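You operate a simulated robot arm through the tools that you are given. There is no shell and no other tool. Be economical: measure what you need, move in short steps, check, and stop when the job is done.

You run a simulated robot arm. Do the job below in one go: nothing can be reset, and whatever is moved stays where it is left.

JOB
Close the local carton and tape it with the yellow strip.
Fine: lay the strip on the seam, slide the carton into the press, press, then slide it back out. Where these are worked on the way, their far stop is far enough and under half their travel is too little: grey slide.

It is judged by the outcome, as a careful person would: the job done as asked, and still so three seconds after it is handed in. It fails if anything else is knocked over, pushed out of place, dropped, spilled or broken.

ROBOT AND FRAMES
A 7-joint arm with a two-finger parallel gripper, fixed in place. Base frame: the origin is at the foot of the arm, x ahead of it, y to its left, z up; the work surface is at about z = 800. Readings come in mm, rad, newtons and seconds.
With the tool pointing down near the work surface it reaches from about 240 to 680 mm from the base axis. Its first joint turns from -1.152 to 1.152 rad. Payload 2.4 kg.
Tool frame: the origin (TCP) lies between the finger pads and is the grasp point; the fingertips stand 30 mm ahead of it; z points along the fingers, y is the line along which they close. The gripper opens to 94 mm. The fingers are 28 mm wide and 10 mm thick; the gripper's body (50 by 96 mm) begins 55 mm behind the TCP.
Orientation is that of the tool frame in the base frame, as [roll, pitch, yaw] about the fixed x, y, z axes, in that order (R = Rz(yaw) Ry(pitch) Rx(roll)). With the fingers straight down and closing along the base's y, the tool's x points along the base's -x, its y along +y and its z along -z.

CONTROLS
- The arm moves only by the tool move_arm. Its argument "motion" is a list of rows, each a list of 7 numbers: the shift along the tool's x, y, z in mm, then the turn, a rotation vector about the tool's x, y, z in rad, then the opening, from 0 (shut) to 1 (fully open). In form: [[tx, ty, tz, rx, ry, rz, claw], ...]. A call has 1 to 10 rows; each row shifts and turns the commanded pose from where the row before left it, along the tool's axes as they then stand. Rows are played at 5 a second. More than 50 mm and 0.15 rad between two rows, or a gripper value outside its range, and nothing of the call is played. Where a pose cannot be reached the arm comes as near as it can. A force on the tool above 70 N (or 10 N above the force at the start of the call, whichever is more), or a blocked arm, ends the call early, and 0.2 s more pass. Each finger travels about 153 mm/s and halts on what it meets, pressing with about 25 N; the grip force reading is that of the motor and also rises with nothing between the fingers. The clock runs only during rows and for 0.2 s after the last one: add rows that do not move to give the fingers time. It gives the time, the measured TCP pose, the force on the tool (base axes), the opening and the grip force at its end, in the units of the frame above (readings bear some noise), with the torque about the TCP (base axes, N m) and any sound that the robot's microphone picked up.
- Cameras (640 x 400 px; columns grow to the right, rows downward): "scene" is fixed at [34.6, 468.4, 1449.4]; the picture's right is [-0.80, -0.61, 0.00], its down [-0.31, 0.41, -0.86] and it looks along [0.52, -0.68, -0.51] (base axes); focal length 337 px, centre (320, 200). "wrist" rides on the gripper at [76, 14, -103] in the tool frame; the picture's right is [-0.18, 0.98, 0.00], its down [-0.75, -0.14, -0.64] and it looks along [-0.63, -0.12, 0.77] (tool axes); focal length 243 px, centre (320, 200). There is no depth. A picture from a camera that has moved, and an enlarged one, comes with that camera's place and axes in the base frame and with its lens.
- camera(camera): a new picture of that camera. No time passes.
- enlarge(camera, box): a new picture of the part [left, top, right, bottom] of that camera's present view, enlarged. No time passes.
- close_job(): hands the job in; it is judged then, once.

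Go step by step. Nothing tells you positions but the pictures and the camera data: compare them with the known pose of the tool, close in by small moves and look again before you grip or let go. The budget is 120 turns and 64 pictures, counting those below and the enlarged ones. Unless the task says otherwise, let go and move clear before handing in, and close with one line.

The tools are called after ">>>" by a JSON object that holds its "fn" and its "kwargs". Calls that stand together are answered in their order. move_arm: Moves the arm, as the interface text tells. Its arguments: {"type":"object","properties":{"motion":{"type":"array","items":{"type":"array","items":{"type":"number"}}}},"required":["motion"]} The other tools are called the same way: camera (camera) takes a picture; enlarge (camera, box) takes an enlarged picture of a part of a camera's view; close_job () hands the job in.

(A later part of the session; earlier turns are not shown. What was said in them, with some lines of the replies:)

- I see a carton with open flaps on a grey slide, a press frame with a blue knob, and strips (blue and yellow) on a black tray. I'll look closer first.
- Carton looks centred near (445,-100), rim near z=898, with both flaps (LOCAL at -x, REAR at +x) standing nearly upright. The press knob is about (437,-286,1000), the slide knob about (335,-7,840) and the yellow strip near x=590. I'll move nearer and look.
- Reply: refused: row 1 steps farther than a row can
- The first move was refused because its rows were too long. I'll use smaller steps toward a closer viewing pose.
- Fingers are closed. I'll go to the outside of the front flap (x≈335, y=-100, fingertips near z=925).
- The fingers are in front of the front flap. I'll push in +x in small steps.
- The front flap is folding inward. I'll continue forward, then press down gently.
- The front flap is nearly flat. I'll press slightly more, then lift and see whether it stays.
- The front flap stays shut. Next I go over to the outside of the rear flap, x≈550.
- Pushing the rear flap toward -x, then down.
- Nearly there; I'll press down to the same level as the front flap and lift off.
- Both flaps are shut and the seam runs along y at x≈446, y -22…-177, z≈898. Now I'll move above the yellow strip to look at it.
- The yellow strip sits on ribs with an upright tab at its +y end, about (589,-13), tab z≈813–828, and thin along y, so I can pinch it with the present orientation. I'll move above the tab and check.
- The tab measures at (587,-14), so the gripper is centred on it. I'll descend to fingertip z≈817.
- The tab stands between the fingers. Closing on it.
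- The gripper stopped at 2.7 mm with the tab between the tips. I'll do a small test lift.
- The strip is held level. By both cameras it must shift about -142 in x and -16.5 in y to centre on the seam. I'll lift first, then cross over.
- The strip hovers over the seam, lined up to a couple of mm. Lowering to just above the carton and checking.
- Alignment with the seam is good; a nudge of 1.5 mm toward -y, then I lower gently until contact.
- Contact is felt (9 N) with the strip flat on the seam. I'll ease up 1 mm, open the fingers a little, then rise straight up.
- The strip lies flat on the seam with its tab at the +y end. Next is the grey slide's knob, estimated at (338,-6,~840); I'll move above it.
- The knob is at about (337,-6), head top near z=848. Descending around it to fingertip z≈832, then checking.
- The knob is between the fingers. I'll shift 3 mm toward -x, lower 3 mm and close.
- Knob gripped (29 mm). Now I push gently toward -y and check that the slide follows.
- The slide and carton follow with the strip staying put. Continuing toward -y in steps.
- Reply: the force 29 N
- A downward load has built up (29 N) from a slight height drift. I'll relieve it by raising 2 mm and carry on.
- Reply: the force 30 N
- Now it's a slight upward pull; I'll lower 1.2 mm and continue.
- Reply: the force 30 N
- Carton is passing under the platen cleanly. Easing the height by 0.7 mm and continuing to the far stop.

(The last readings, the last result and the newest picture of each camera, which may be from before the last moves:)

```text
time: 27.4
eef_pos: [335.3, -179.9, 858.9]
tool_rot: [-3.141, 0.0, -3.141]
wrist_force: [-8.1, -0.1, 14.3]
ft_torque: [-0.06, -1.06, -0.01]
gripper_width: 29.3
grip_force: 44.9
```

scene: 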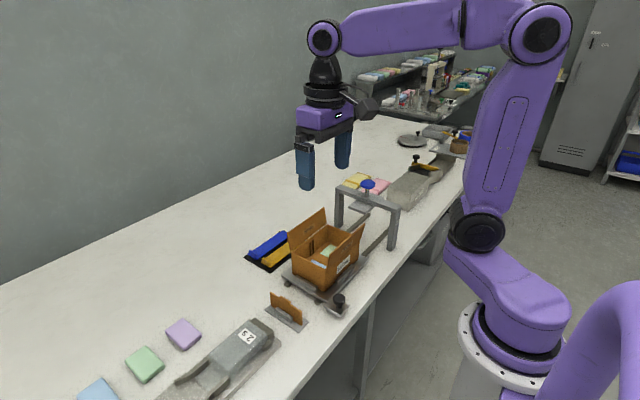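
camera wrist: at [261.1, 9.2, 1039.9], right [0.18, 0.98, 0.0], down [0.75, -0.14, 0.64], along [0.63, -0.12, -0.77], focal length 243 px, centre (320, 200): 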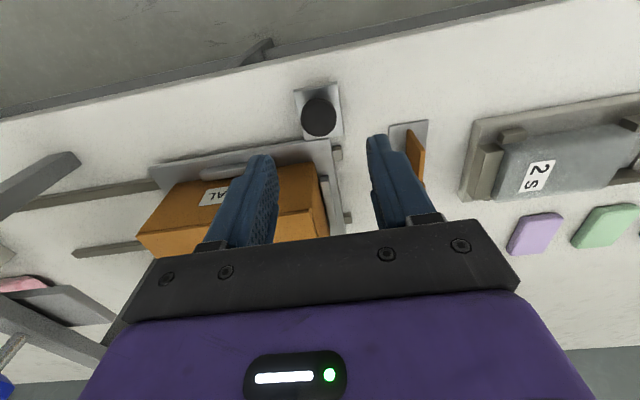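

>>> {"fn": "move_arm", "kwargs": {"motion": [[0, -4, 0, 0, 0, 0, 0], [0, -4, 0, 0, 0, 0, 0], [0, -4, 0, 0, 0, 0, 0]]}}

>>> {"fn": "enlarge", "kwargs": {"camera": "scene", "box": [300, 160, 420, 250]}}

```text
time: 28.2
eef_pos: [334.1, -190.7, 858.5]
tool_rot: [3.139, -0.002, -3.14]
wrist_force: [-11.9, 0.3, 13.5]
ft_torque: [-0.11, -0.74, -0.03]
gripper_width: 29.5
grip_force: 45.0
```

```text
4.44 times, centred on (360, 205) of scene
camera zoom: at [34.1, 468.5, 1449.4], right [-0.8, -0.61, 0.0], down [-0.31, 0.41, -0.86], along [0.52, -0.68, -0.51], focal length 1499 px, centre (142, 178)
```

zoom: 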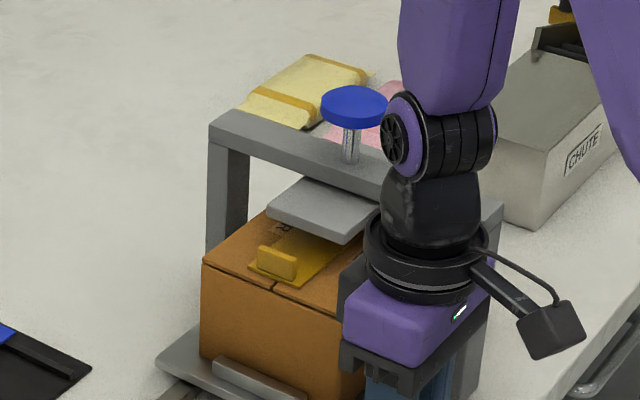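

No stop felt yet (y force ≈0). I'll advance in 3 mm steps.

>>> {"fn": "move_arm", "kwargs": {"motion": [[-1, -3, 0, 0, 0, 0, 0], [-1, -3, 0, 0, 0, 0, 0], [0, -3, 0, 0, 0, 0, 0]]}}

```text
time: 29.0
eef_pos: [334.7, -198.9, 858.7]
tool_rot: [3.139, -0.005, 3.141]
wrist_force: [-22.4, 0.7, 13.7]
ft_torque: [-0.01, 0.13, -0.09]
gripper_width: 29.3
grip_force: 45.4
```

>>> {"fn": "move_arm", "kwargs": {"motion": [[3, 0, 0, 0, 0, 0, 0], [0.5, -3, 0, 0, 0, 0, 0], [0, -3, 0, 0, 0, 0, 0]]}}

>>> {"fn": "camera", "kwargs": {"camera": "wrist"}}

>>> {"fn": "enlarge", "kwargs": {"camera": "scene", "box": [290, 160, 430, 270]}}

```text
time: 29.8
eef_pos: [335.6, -205.8, 858.7]
tool_rot: [-3.14, 0.001, -3.133]
wrist_force: [3.9, 19.4, 4.9]
ft_torque: [0.32, -1.28, -0.15]
gripper_width: 29.5
grip_force: 45.3
```

```text
19 pictures are left
camera wrist: at [257.1, -191.9, 960.3], right [0.18, 0.98, 0.0], down [0.75, -0.14, 0.64], along [0.63, -0.12, -0.77], focal length 243 px, centre (320, 200)
```

wrist: 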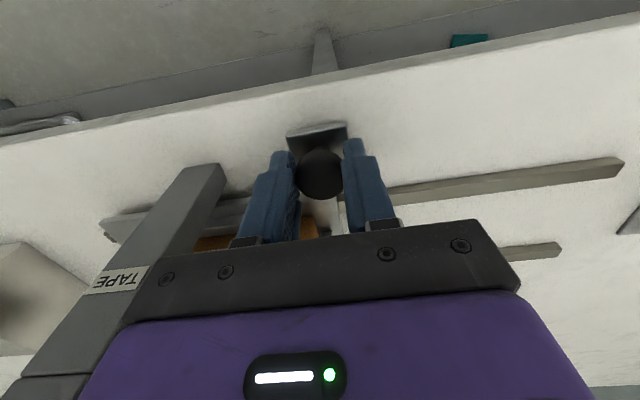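

```text
3.64 times, centred on (360, 215) of scene
camera zoom: at [34.6, 468.9, 1449.2], right [-0.8, -0.61, 0.0], down [-0.31, 0.41, -0.86], along [0.52, -0.68, -0.51], focal length 1227 px, centre (174, 146)
```

zoom: 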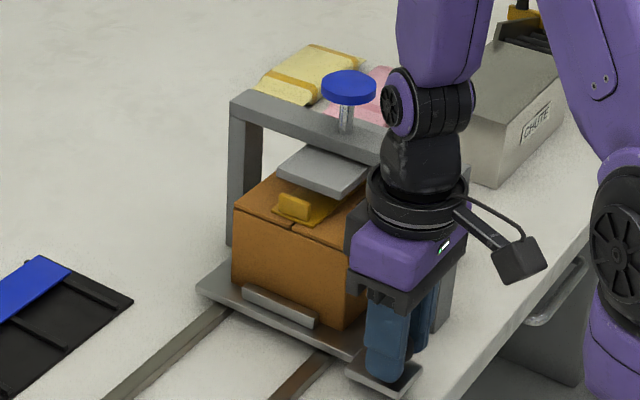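

A firm 19 N at y=-205.8 after 200 mm of travel is the far stop. I'll release the knob and rise.

>>> {"fn": "move_arm", "kwargs": {"motion": [[0, 1, 0, 0, 0, 0, 0], [0, 0, 0, 0, 0, 0, 0.55], [0, 0, 0, 0, 0, 0, 0.55], [0, 5, -30, 0, 0, 0, 0.55], [0, 10, -45, 0, 0, 0, 0.55], [0, 10, -45, 0, 0, 0, 0], [0, 0, -45, 0, 0, 0, 0], [0, 0, -45, 0, 0, 0, 0]]}}

>>> {"fn": "enlarge", "kwargs": {"camera": "scene", "box": [290, 160, 430, 270]}}

```text
time: 31.6
eef_pos: [333.8, -179.5, 1070.9]
tool_rot: [3.141, 0.001, 3.139]
wrist_force: [-0.3, -0.2, 0.4]
ft_torque: [0.03, 0.01, 0.0]
gripper_width: 0.0
grip_force: 24.4
```

```text
3.64 times, centred on (360, 215) of scene
camera zoom: at [34.6, 468.4, 1449.4], right [-0.8, -0.61, 0.0], down [-0.31, 0.41, -0.86], along [0.52, -0.68, -0.51], focal length 1227 px, centre (174, 146)
```

zoom: 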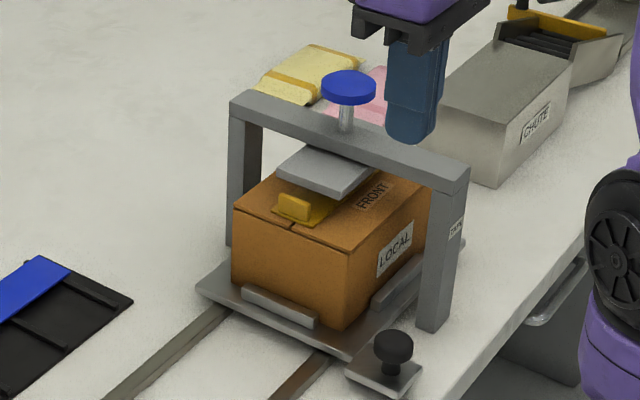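

The carton sits under the platen; the press knob should be at about (446,-299,~996). Moving above it and checking.

>>> {"fn": "move_arm", "kwargs": {"motion": [[-30, -30, 0, 0, 0, 0, 0], [-30, -30, 0, 0, 0, 0, 0], [-30, -30, 0, 0, 0, 0, 0], [-22, -29, 0, 0, 0, 0, 0], [0, 0, 10, 0, 0, 0, 0]]}}

>>> {"fn": "enlarge", "kwargs": {"camera": "scene", "box": [290, 130, 430, 250]}}

>>> {"fn": "camera", "kwargs": {"camera": "wrist"}}

```text
time: 32.8
eef_pos: [446.3, -298.1, 1056.9]
tool_rot: [3.141, 0.0, 3.14]
wrist_force: [-0.2, 0.3, -0.8]
ft_torque: [-0.01, -0.02, 0.04]
gripper_width: 0.0
grip_force: 24.7
```

```text
3.33 times, centred on (360, 190) of scene
camera zoom: at [34.7, 468.4, 1449.4], right [-0.8, -0.61, 0.0], down [-0.31, 0.41, -0.86], along [0.52, -0.68, -0.51], focal length 1125 px, centre (187, 233)
```

zoom: 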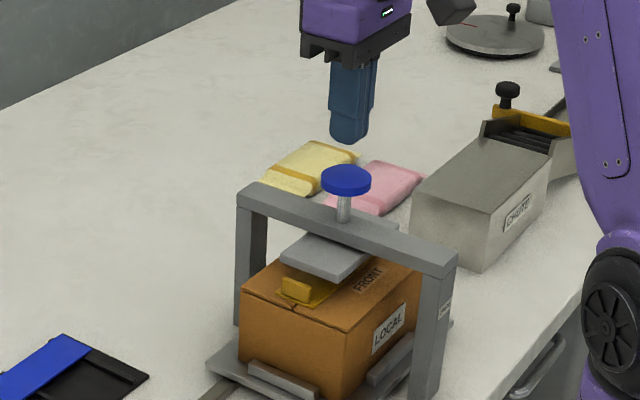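

```text
15 pictures are left
camera wrist: at [368.4, -285.4, 1160.2], right [0.18, 0.98, 0.0], down [0.75, -0.14, 0.64], along [0.63, -0.12, -0.77], focal length 243 px, centre (320, 200)
```

wrist: 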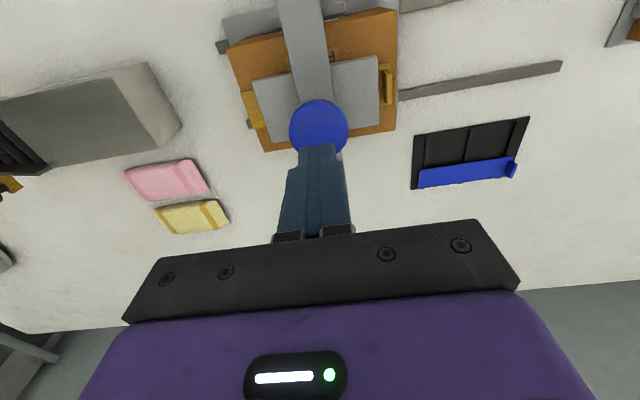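

Knob is near (441,-299). I'll shift 5 mm toward -x and go down until contact.

>>> {"fn": "move_arm", "kwargs": {"motion": [[5, -1, 10, 0, 0, 0, 0], [0, 0, 8, 0, 0, 0, 0], [0, 0, 5, 0, 0, 0, 0], [0, 0, 4, 0, 0, 0, 0]]}}

>>> {"fn": "enlarge", "kwargs": {"camera": "scene", "box": [290, 130, 430, 250]}}

```text
time: 33.8
eef_pos: [440.6, -300.4, 1032.0]
tool_rot: [-3.141, 0.0, 3.141]
wrist_force: [-0.3, -0.5, -0.9]
ft_torque: [-0.02, 0.0, -0.01]
gripper_width: 0.0
grip_force: 25.3
```

```text
3.33 times, centred on (360, 190) of scene
camera zoom: at [34.6, 468.4, 1449.4], right [-0.8, -0.61, 0.0], down [-0.31, 0.41, -0.86], along [0.52, -0.68, -0.51], focal length 1125 px, centre (187, 233)
```

zoom: 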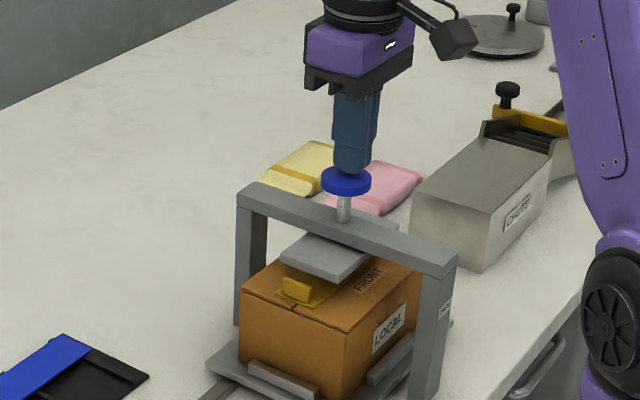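

Nearly touching the knob. Continuing down in small steps while watching force.

>>> {"fn": "move_arm", "kwargs": {"motion": [[-2, 1, 3, 0, 0, 0, 0], [0, 0, 4, 0, 0, 0, 0], [0, 0, 4, 0, 0, 0, 0], [0, 0, 4, 0, 0, 0, 0]]}}

```text
time: 34.8
eef_pos: [443.7, -300.2, 1015.9]
tool_rot: [3.14, -0.001, -3.14]
wrist_force: [1.4, 0.1, 2.3]
ft_torque: [0.0, -0.01, -0.02]
gripper_width: 0.1
grip_force: 25.0
```

>>> {"fn": "move_arm", "kwargs": {"motion": [[0, 0, 3, 0, 0, 0, 0], [0, 0, 3, 0, 0, 0, 0], [0, 0, 3, 0, 0, 0, 0]]}}

>>> {"fn": "enlarge", "kwargs": {"camera": "scene", "box": [290, 130, 430, 250]}}

```text
time: 35.6
eef_pos: [442.9, -301.3, 1006.7]
tool_rot: [-3.14, 0.0, -3.141]
wrist_force: [-0.4, 3.2, 5.3]
ft_torque: [0.05, 0.01, 0.04]
gripper_width: 0.0
grip_force: 25.3
```

```text
3.33 times, centred on (360, 190) of scene
camera zoom: at [34.5, 468.5, 1449.4], right [-0.8, -0.61, 0.0], down [-0.31, 0.41, -0.86], along [0.52, -0.68, -0.51], focal length 1125 px, centre (187, 233)
```

zoom: 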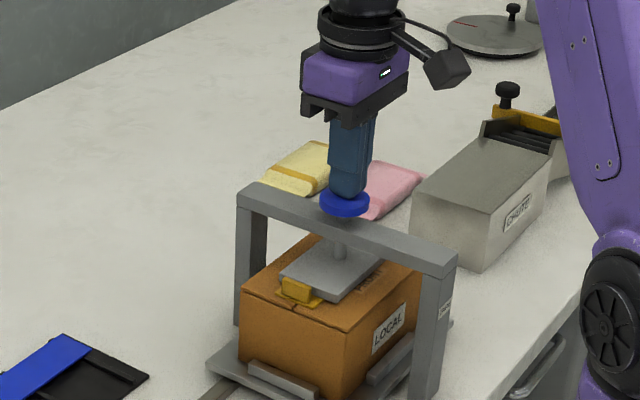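

The platen is almost on the strip and clear of the tab. Continuing until it presses firmly.

>>> {"fn": "move_arm", "kwargs": {"motion": [[0, 0, 2, 0, 0, 0, 0], [0, 0, 2, 0, 0, 0, 0], [0, 0, 2, 0, 0, 0, 0]]}}

```text
time: 36.4
eef_pos: [444.4, -299.8, 1005.0]
tool_rot: [-3.138, 0.006, -3.139]
wrist_force: [-10.2, 10.4, 58.6]
ft_torque: [0.35, 0.91, -0.05]
gripper_width: 0.2
grip_force: 24.8
```

Pressing at 59 N on a hard stop. I'll hold for a second, look, then let up.

>>> {"fn": "move_arm", "kwargs": {"motion": [[0, 0, 0, 0, 0, 0, 0], [0, 0, 0, 0, 0, 0, 0], [0, 0, 0, 0, 0, 0, 0], [0, 0, 0, 0, 0, 0, 0], [0, 0, 0, 0, 0, 0, 0]]}}

>>> {"fn": "enlarge", "kwargs": {"camera": "scene", "box": [300, 170, 400, 250]}}

```text
time: 37.6
eef_pos: [443.8, -300.0, 1004.7]
tool_rot: [-3.137, 0.007, 3.141]
wrist_force: [-11.1, 9.7, 58.7]
ft_torque: [0.32, 0.89, -0.03]
gripper_width: 0.0
grip_force: 25.6
```

```text
5.00 times, centred on (350, 210) of scene
camera zoom: at [33.5, 469.2, 1449.1], right [-0.8, -0.61, 0.0], down [-0.31, 0.41, -0.86], along [0.52, -0.68, -0.51], focal length 1687 px, centre (170, 150)
```

zoom: 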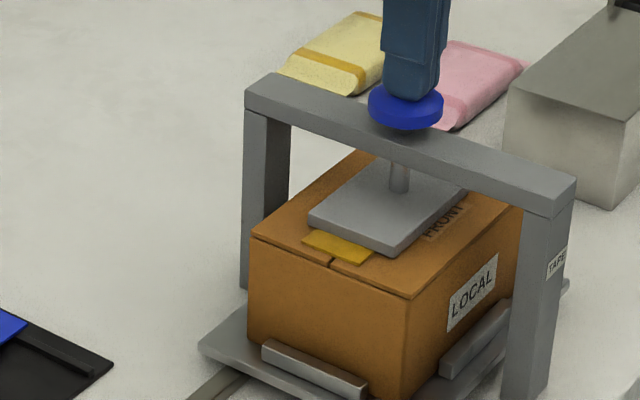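

The platen is flat on the strip and the tab has gone down flat; the tape is pressed. Rising off the knob now and going back to above the slide knob.

>>> {"fn": "move_arm", "kwargs": {"motion": [[0, 0, -10, 0, 0, 0, 0], [0, 0, -20, 0, 0, 0, 0], [0, 0, -30, 0, 0, 0, 0], [0, 0, -20, 0, 0, 0, 0], [28, 25, 0, 0, 0, 0, 0], [28, 25, 0, 0, 0, 0, 0], [28, 25, 0, 0, 0, 0, 0], [24, 19, 0, 0, 0, 0, 0], [0, 0, 0, 0, 0, 0, 0]]}}

>>> {"fn": "enlarge", "kwargs": {"camera": "scene", "box": [280, 160, 420, 280]}}

```text
time: 39.6
eef_pos: [331.2, -205.9, 1082.1]
tool_rot: [-3.141, 0.001, -3.141]
wrist_force: [-0.3, -0.6, 0.6]
ft_torque: [0.0, -0.03, 0.01]
gripper_width: 0.0
grip_force: 24.7
```

```text
3.33 times, centred on (350, 220) of scene
camera zoom: at [34.6, 468.4, 1449.4], right [-0.8, -0.61, 0.0], down [-0.31, 0.41, -0.86], along [0.52, -0.68, -0.51], focal length 1125 px, centre (220, 133)
```

zoom: 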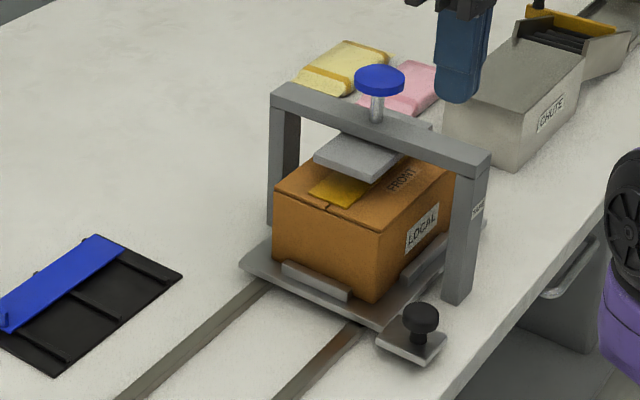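

The press has sprung back and the tape lies flat. Descending on the slide knob at (335.5,-205).

>>> {"fn": "move_arm", "kwargs": {"motion": [[0, 15, 30, 0, 0, 0, 0.55], [-4, 0, 45, 0, 0, 0, 0.55], [0, 0, 45, 0, 0, 0, 0.55], [0, -5, 40, 0, 0, 0, 0.55], [0, -9, 30, 0, 0, 0, 0.55], [0, 0, 10, 0, 0, 0, 0.55]]}}

>>> {"fn": "camera", "kwargs": {"camera": "wrist"}}

```text
time: 41.0
eef_pos: [338.0, -202.6, 882.6]
tool_rot: [3.141, -0.001, 3.141]
wrist_force: [-0.2, 0.1, 0.0]
ft_torque: [-0.02, 0.0, -0.02]
gripper_width: 51.6
grip_force: 0.0
```

```text
10 pictures are left
camera wrist: at [260.1, -189.2, 983.2], right [0.18, 0.98, 0.0], down [0.75, -0.14, 0.64], along [0.63, -0.12, -0.77], focal length 243 px, centre (320, 200)
```

wrist: 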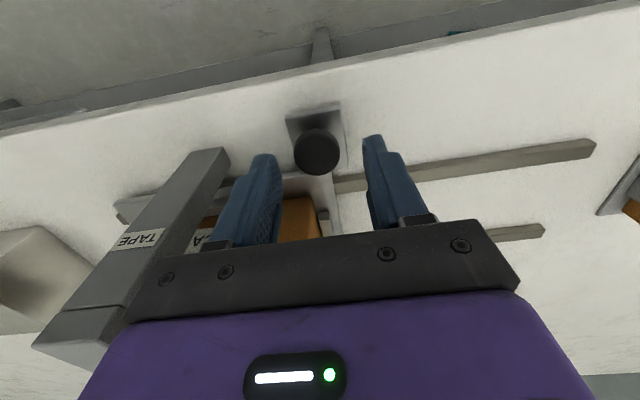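

The knob is between the fingers. Down to z≈858.5, close, and start drawing back in +y.

>>> {"fn": "move_arm", "kwargs": {"motion": [[2.5, -2.5, 12, 0, 0, 0, 0.55], [0, 0, 12, 0, 0, 0, 0.55], [0, 0, 0, 0, 0, 0, 0], [0, 0, 0, 0, 0, 0, 0], [0, 4, 0, 0, 0, 0, 0], [0, 6, 0, 0, 0, 0, 0]]}}

```text
time: 42.4
eef_pos: [336.2, -197.2, 857.1]
tool_rot: [-3.141, 0.003, 3.141]
wrist_force: [-0.6, -1.8, -2.6]
ft_torque: [-0.09, -0.61, 0.16]
gripper_width: 29.6
grip_force: 45.4
```

>>> {"fn": "move_arm", "kwargs": {"motion": [[0, 8, 0, 0, 0, 0, 0], [0, 10, 0, 0, 0, 0, 0], [0, 10, 0, 0, 0, 0, 0], [0, 10, 0, 0, 0, 0, 0], [0, 10, 0, 0, 0, 0, 0]]}}

>>> {"fn": "enlarge", "kwargs": {"camera": "scene", "box": [260, 170, 400, 290]}}

```text
time: 43.6
eef_pos: [335.2, -149.1, 857.4]
tool_rot: [3.14, -0.003, -3.141]
wrist_force: [-4.1, -0.1, -2.8]
ft_torque: [-0.03, 0.15, -0.17]
gripper_width: 29.4
grip_force: 44.9
```

```text
3.33 times, centred on (330, 230) of scene
camera zoom: at [34.6, 468.4, 1449.4], right [-0.8, -0.61, 0.0], down [-0.31, 0.41, -0.86], along [0.52, -0.68, -0.51], focal length 1125 px, centre (287, 100)
```

zoom: 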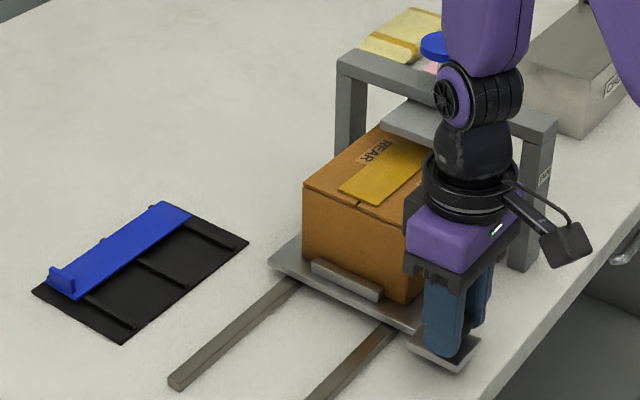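

The slide comes out with the taped carton. Continuing.

>>> {"fn": "move_arm", "kwargs": {"motion": [[0, 10, 0, 0, 0, 0, 0], [0, 10, 0, 0, 0, 0, 0], [0, 10, 0, 0, 0, 0, 0], [0, 10, 0, 0, 0, 0, 0], [0, 10, 0, 0, 0, 0, 0], [0, 10, 0, 0, 0, 0, 0]]}}

```text
time: 45.0
eef_pos: [337.0, -89.3, 858.1]
tool_rot: [3.141, 0.0, 3.141]
wrist_force: [-1.3, -0.4, -24.0]
ft_torque: [0.02, -0.13, 0.0]
gripper_width: 29.4
grip_force: 45.9
```

>>> {"fn": "move_arm", "kwargs": {"motion": [[0, 0, 1, 0, 0, 0, 0], [0, 10, 0, 0, 0, 0, 0], [0, 10, 0, 0, 0, 0, 0], [0, 10, 0, 0, 0, 0, 0], [0, 10, 0, 0, 0, 0, 0], [0, 10, 0, 0, 0, 0, 0]]}}

```text
time: 46.4
eef_pos: [336.1, -38.6, 856.9]
tool_rot: [-3.141, 0.001, -3.141]
wrist_force: [-1.0, -0.9, 26.0]
ft_torque: [-0.01, 0.74, -0.01]
gripper_width: 29.3
grip_force: 45.7
```

>>> {"fn": "move_arm", "kwargs": {"motion": [[0, 0, -1, 0, 0, 0, 0], [0, 9, 0, 0, 0, 0, 0], [0, 9, 0, 0, 0, 0, 0], [0, 8, 0, 0, 0, 0, 0], [0, 4, 0, 0, 0, 0, 0], [0, 3, 0, 0, 0, 0, 0]]}}

```text
time: 47.8
eef_pos: [335.7, -6.0, 858.7]
tool_rot: [-3.141, -0.002, 3.141]
wrist_force: [-0.7, -1.4, -31.4]
ft_torque: [-0.03, -0.09, 0.0]
gripper_width: 29.4
grip_force: 44.8
```

Nearly at the start position; I'll ease the lift and nudge to the near stop.

>>> {"fn": "move_arm", "kwargs": {"motion": [[0, 0, 1, 0, 0, 0, 0], [0, 1, 0, 0, 0, 0, 0], [0, 1.5, 0, 0, 0, 0, 0]]}}

```text
time: 48.6
eef_pos: [337.5, -3.8, 856.5]
tool_rot: [-3.141, 0.003, 3.137]
wrist_force: [-1.1, -12.9, 31.0]
ft_torque: [-0.25, -0.12, -0.05]
gripper_width: 29.4
grip_force: 44.9
```

The near stop is felt (-13 N). Relaxing, releasing the knob and rising clear.

>>> {"fn": "move_arm", "kwargs": {"motion": [[0, -0.8, -0.6, 0, 0, 0, 0], [0, 0, 0, 0, 0, 0, 0.55], [0, 0, 0, 0, 0, 0, 0.55], [0, 0, -30, 0, 0, 0, 0.55], [0, 0, -45, 0, 0, 0, 0.55], [0, 0, -45, 0, 0, 0, 0.55], [0, 0, -45, 0, 0, 0, 0.55], [20, 0, -40, 0, 0, 0, 0.55]]}}

>>> {"fn": "camera", "kwargs": {"camera": "scene"}}

>>> {"fn": "enlarge", "kwargs": {"camera": "scene", "box": [230, 180, 410, 320]}}

>>> {"fn": "camera", "kwargs": {"camera": "wrist"}}

```text
time: 50.4
eef_pos: [317.6, -5.8, 1064.5]
tool_rot: [3.14, 0.0, -3.141]
wrist_force: [0.5, 0.0, 0.1]
ft_torque: [0.02, -0.03, 0.02]
gripper_width: 51.8
grip_force: 0.0
```

```text
8 pictures are left
```

scene: 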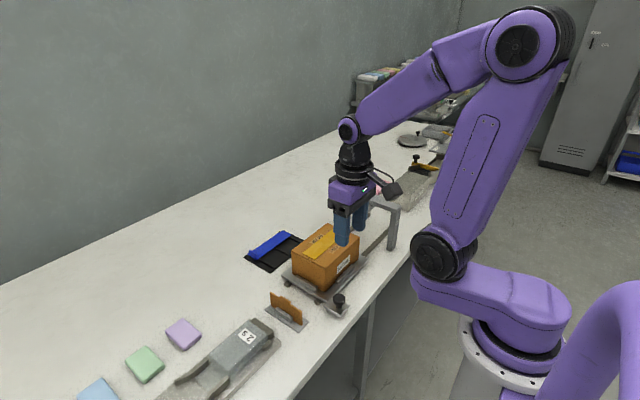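

```text
2.86 times, centred on (320, 250) of scene
camera zoom: at [34.6, 468.4, 1449.4], right [-0.8, -0.61, 0.0], down [-0.31, 0.41, -0.86], along [0.52, -0.68, -0.51], focal length 964 px, centre (320, 57)
```

zoom: 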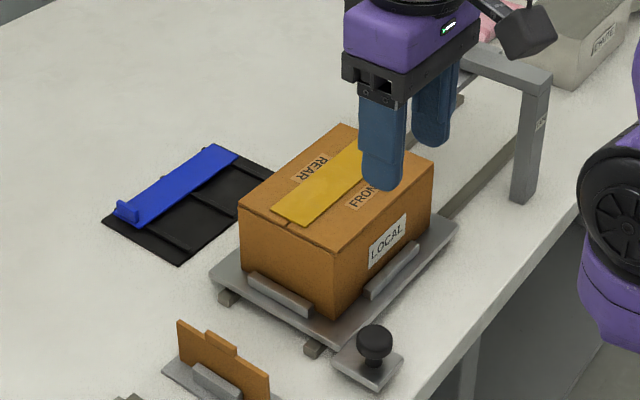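

```text
6 pictures are left
camera wrist: at [240.1, 8.4, 1166.6], right [0.18, 0.98, 0.0], down [0.75, -0.14, 0.64], along [0.63, -0.12, -0.77], focal length 243 px, centre (320, 200)
```

wrist: 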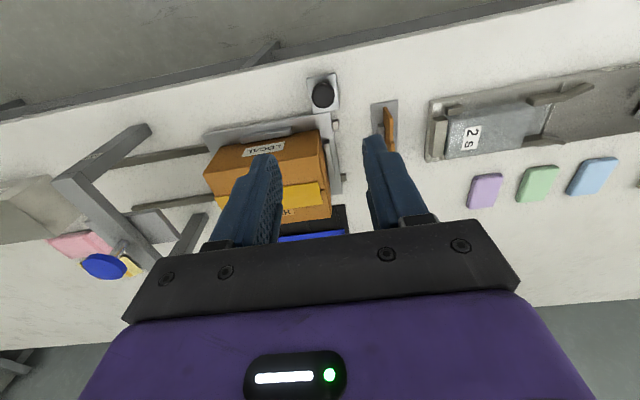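

The carton is closed and its seam is covered by the flat yellow tape. The slide is back at its start, everything else is where it was, and the arm is clear, so I'll hand in.

>>> {"fn": "close_job", "kwargs": {}}

```text
The job is handed in.
```

I closed the local carton, laid the yellow strip on its seam, slid it to the far stop, pressed it, and slid it back out to the near stop. The job is handed in.
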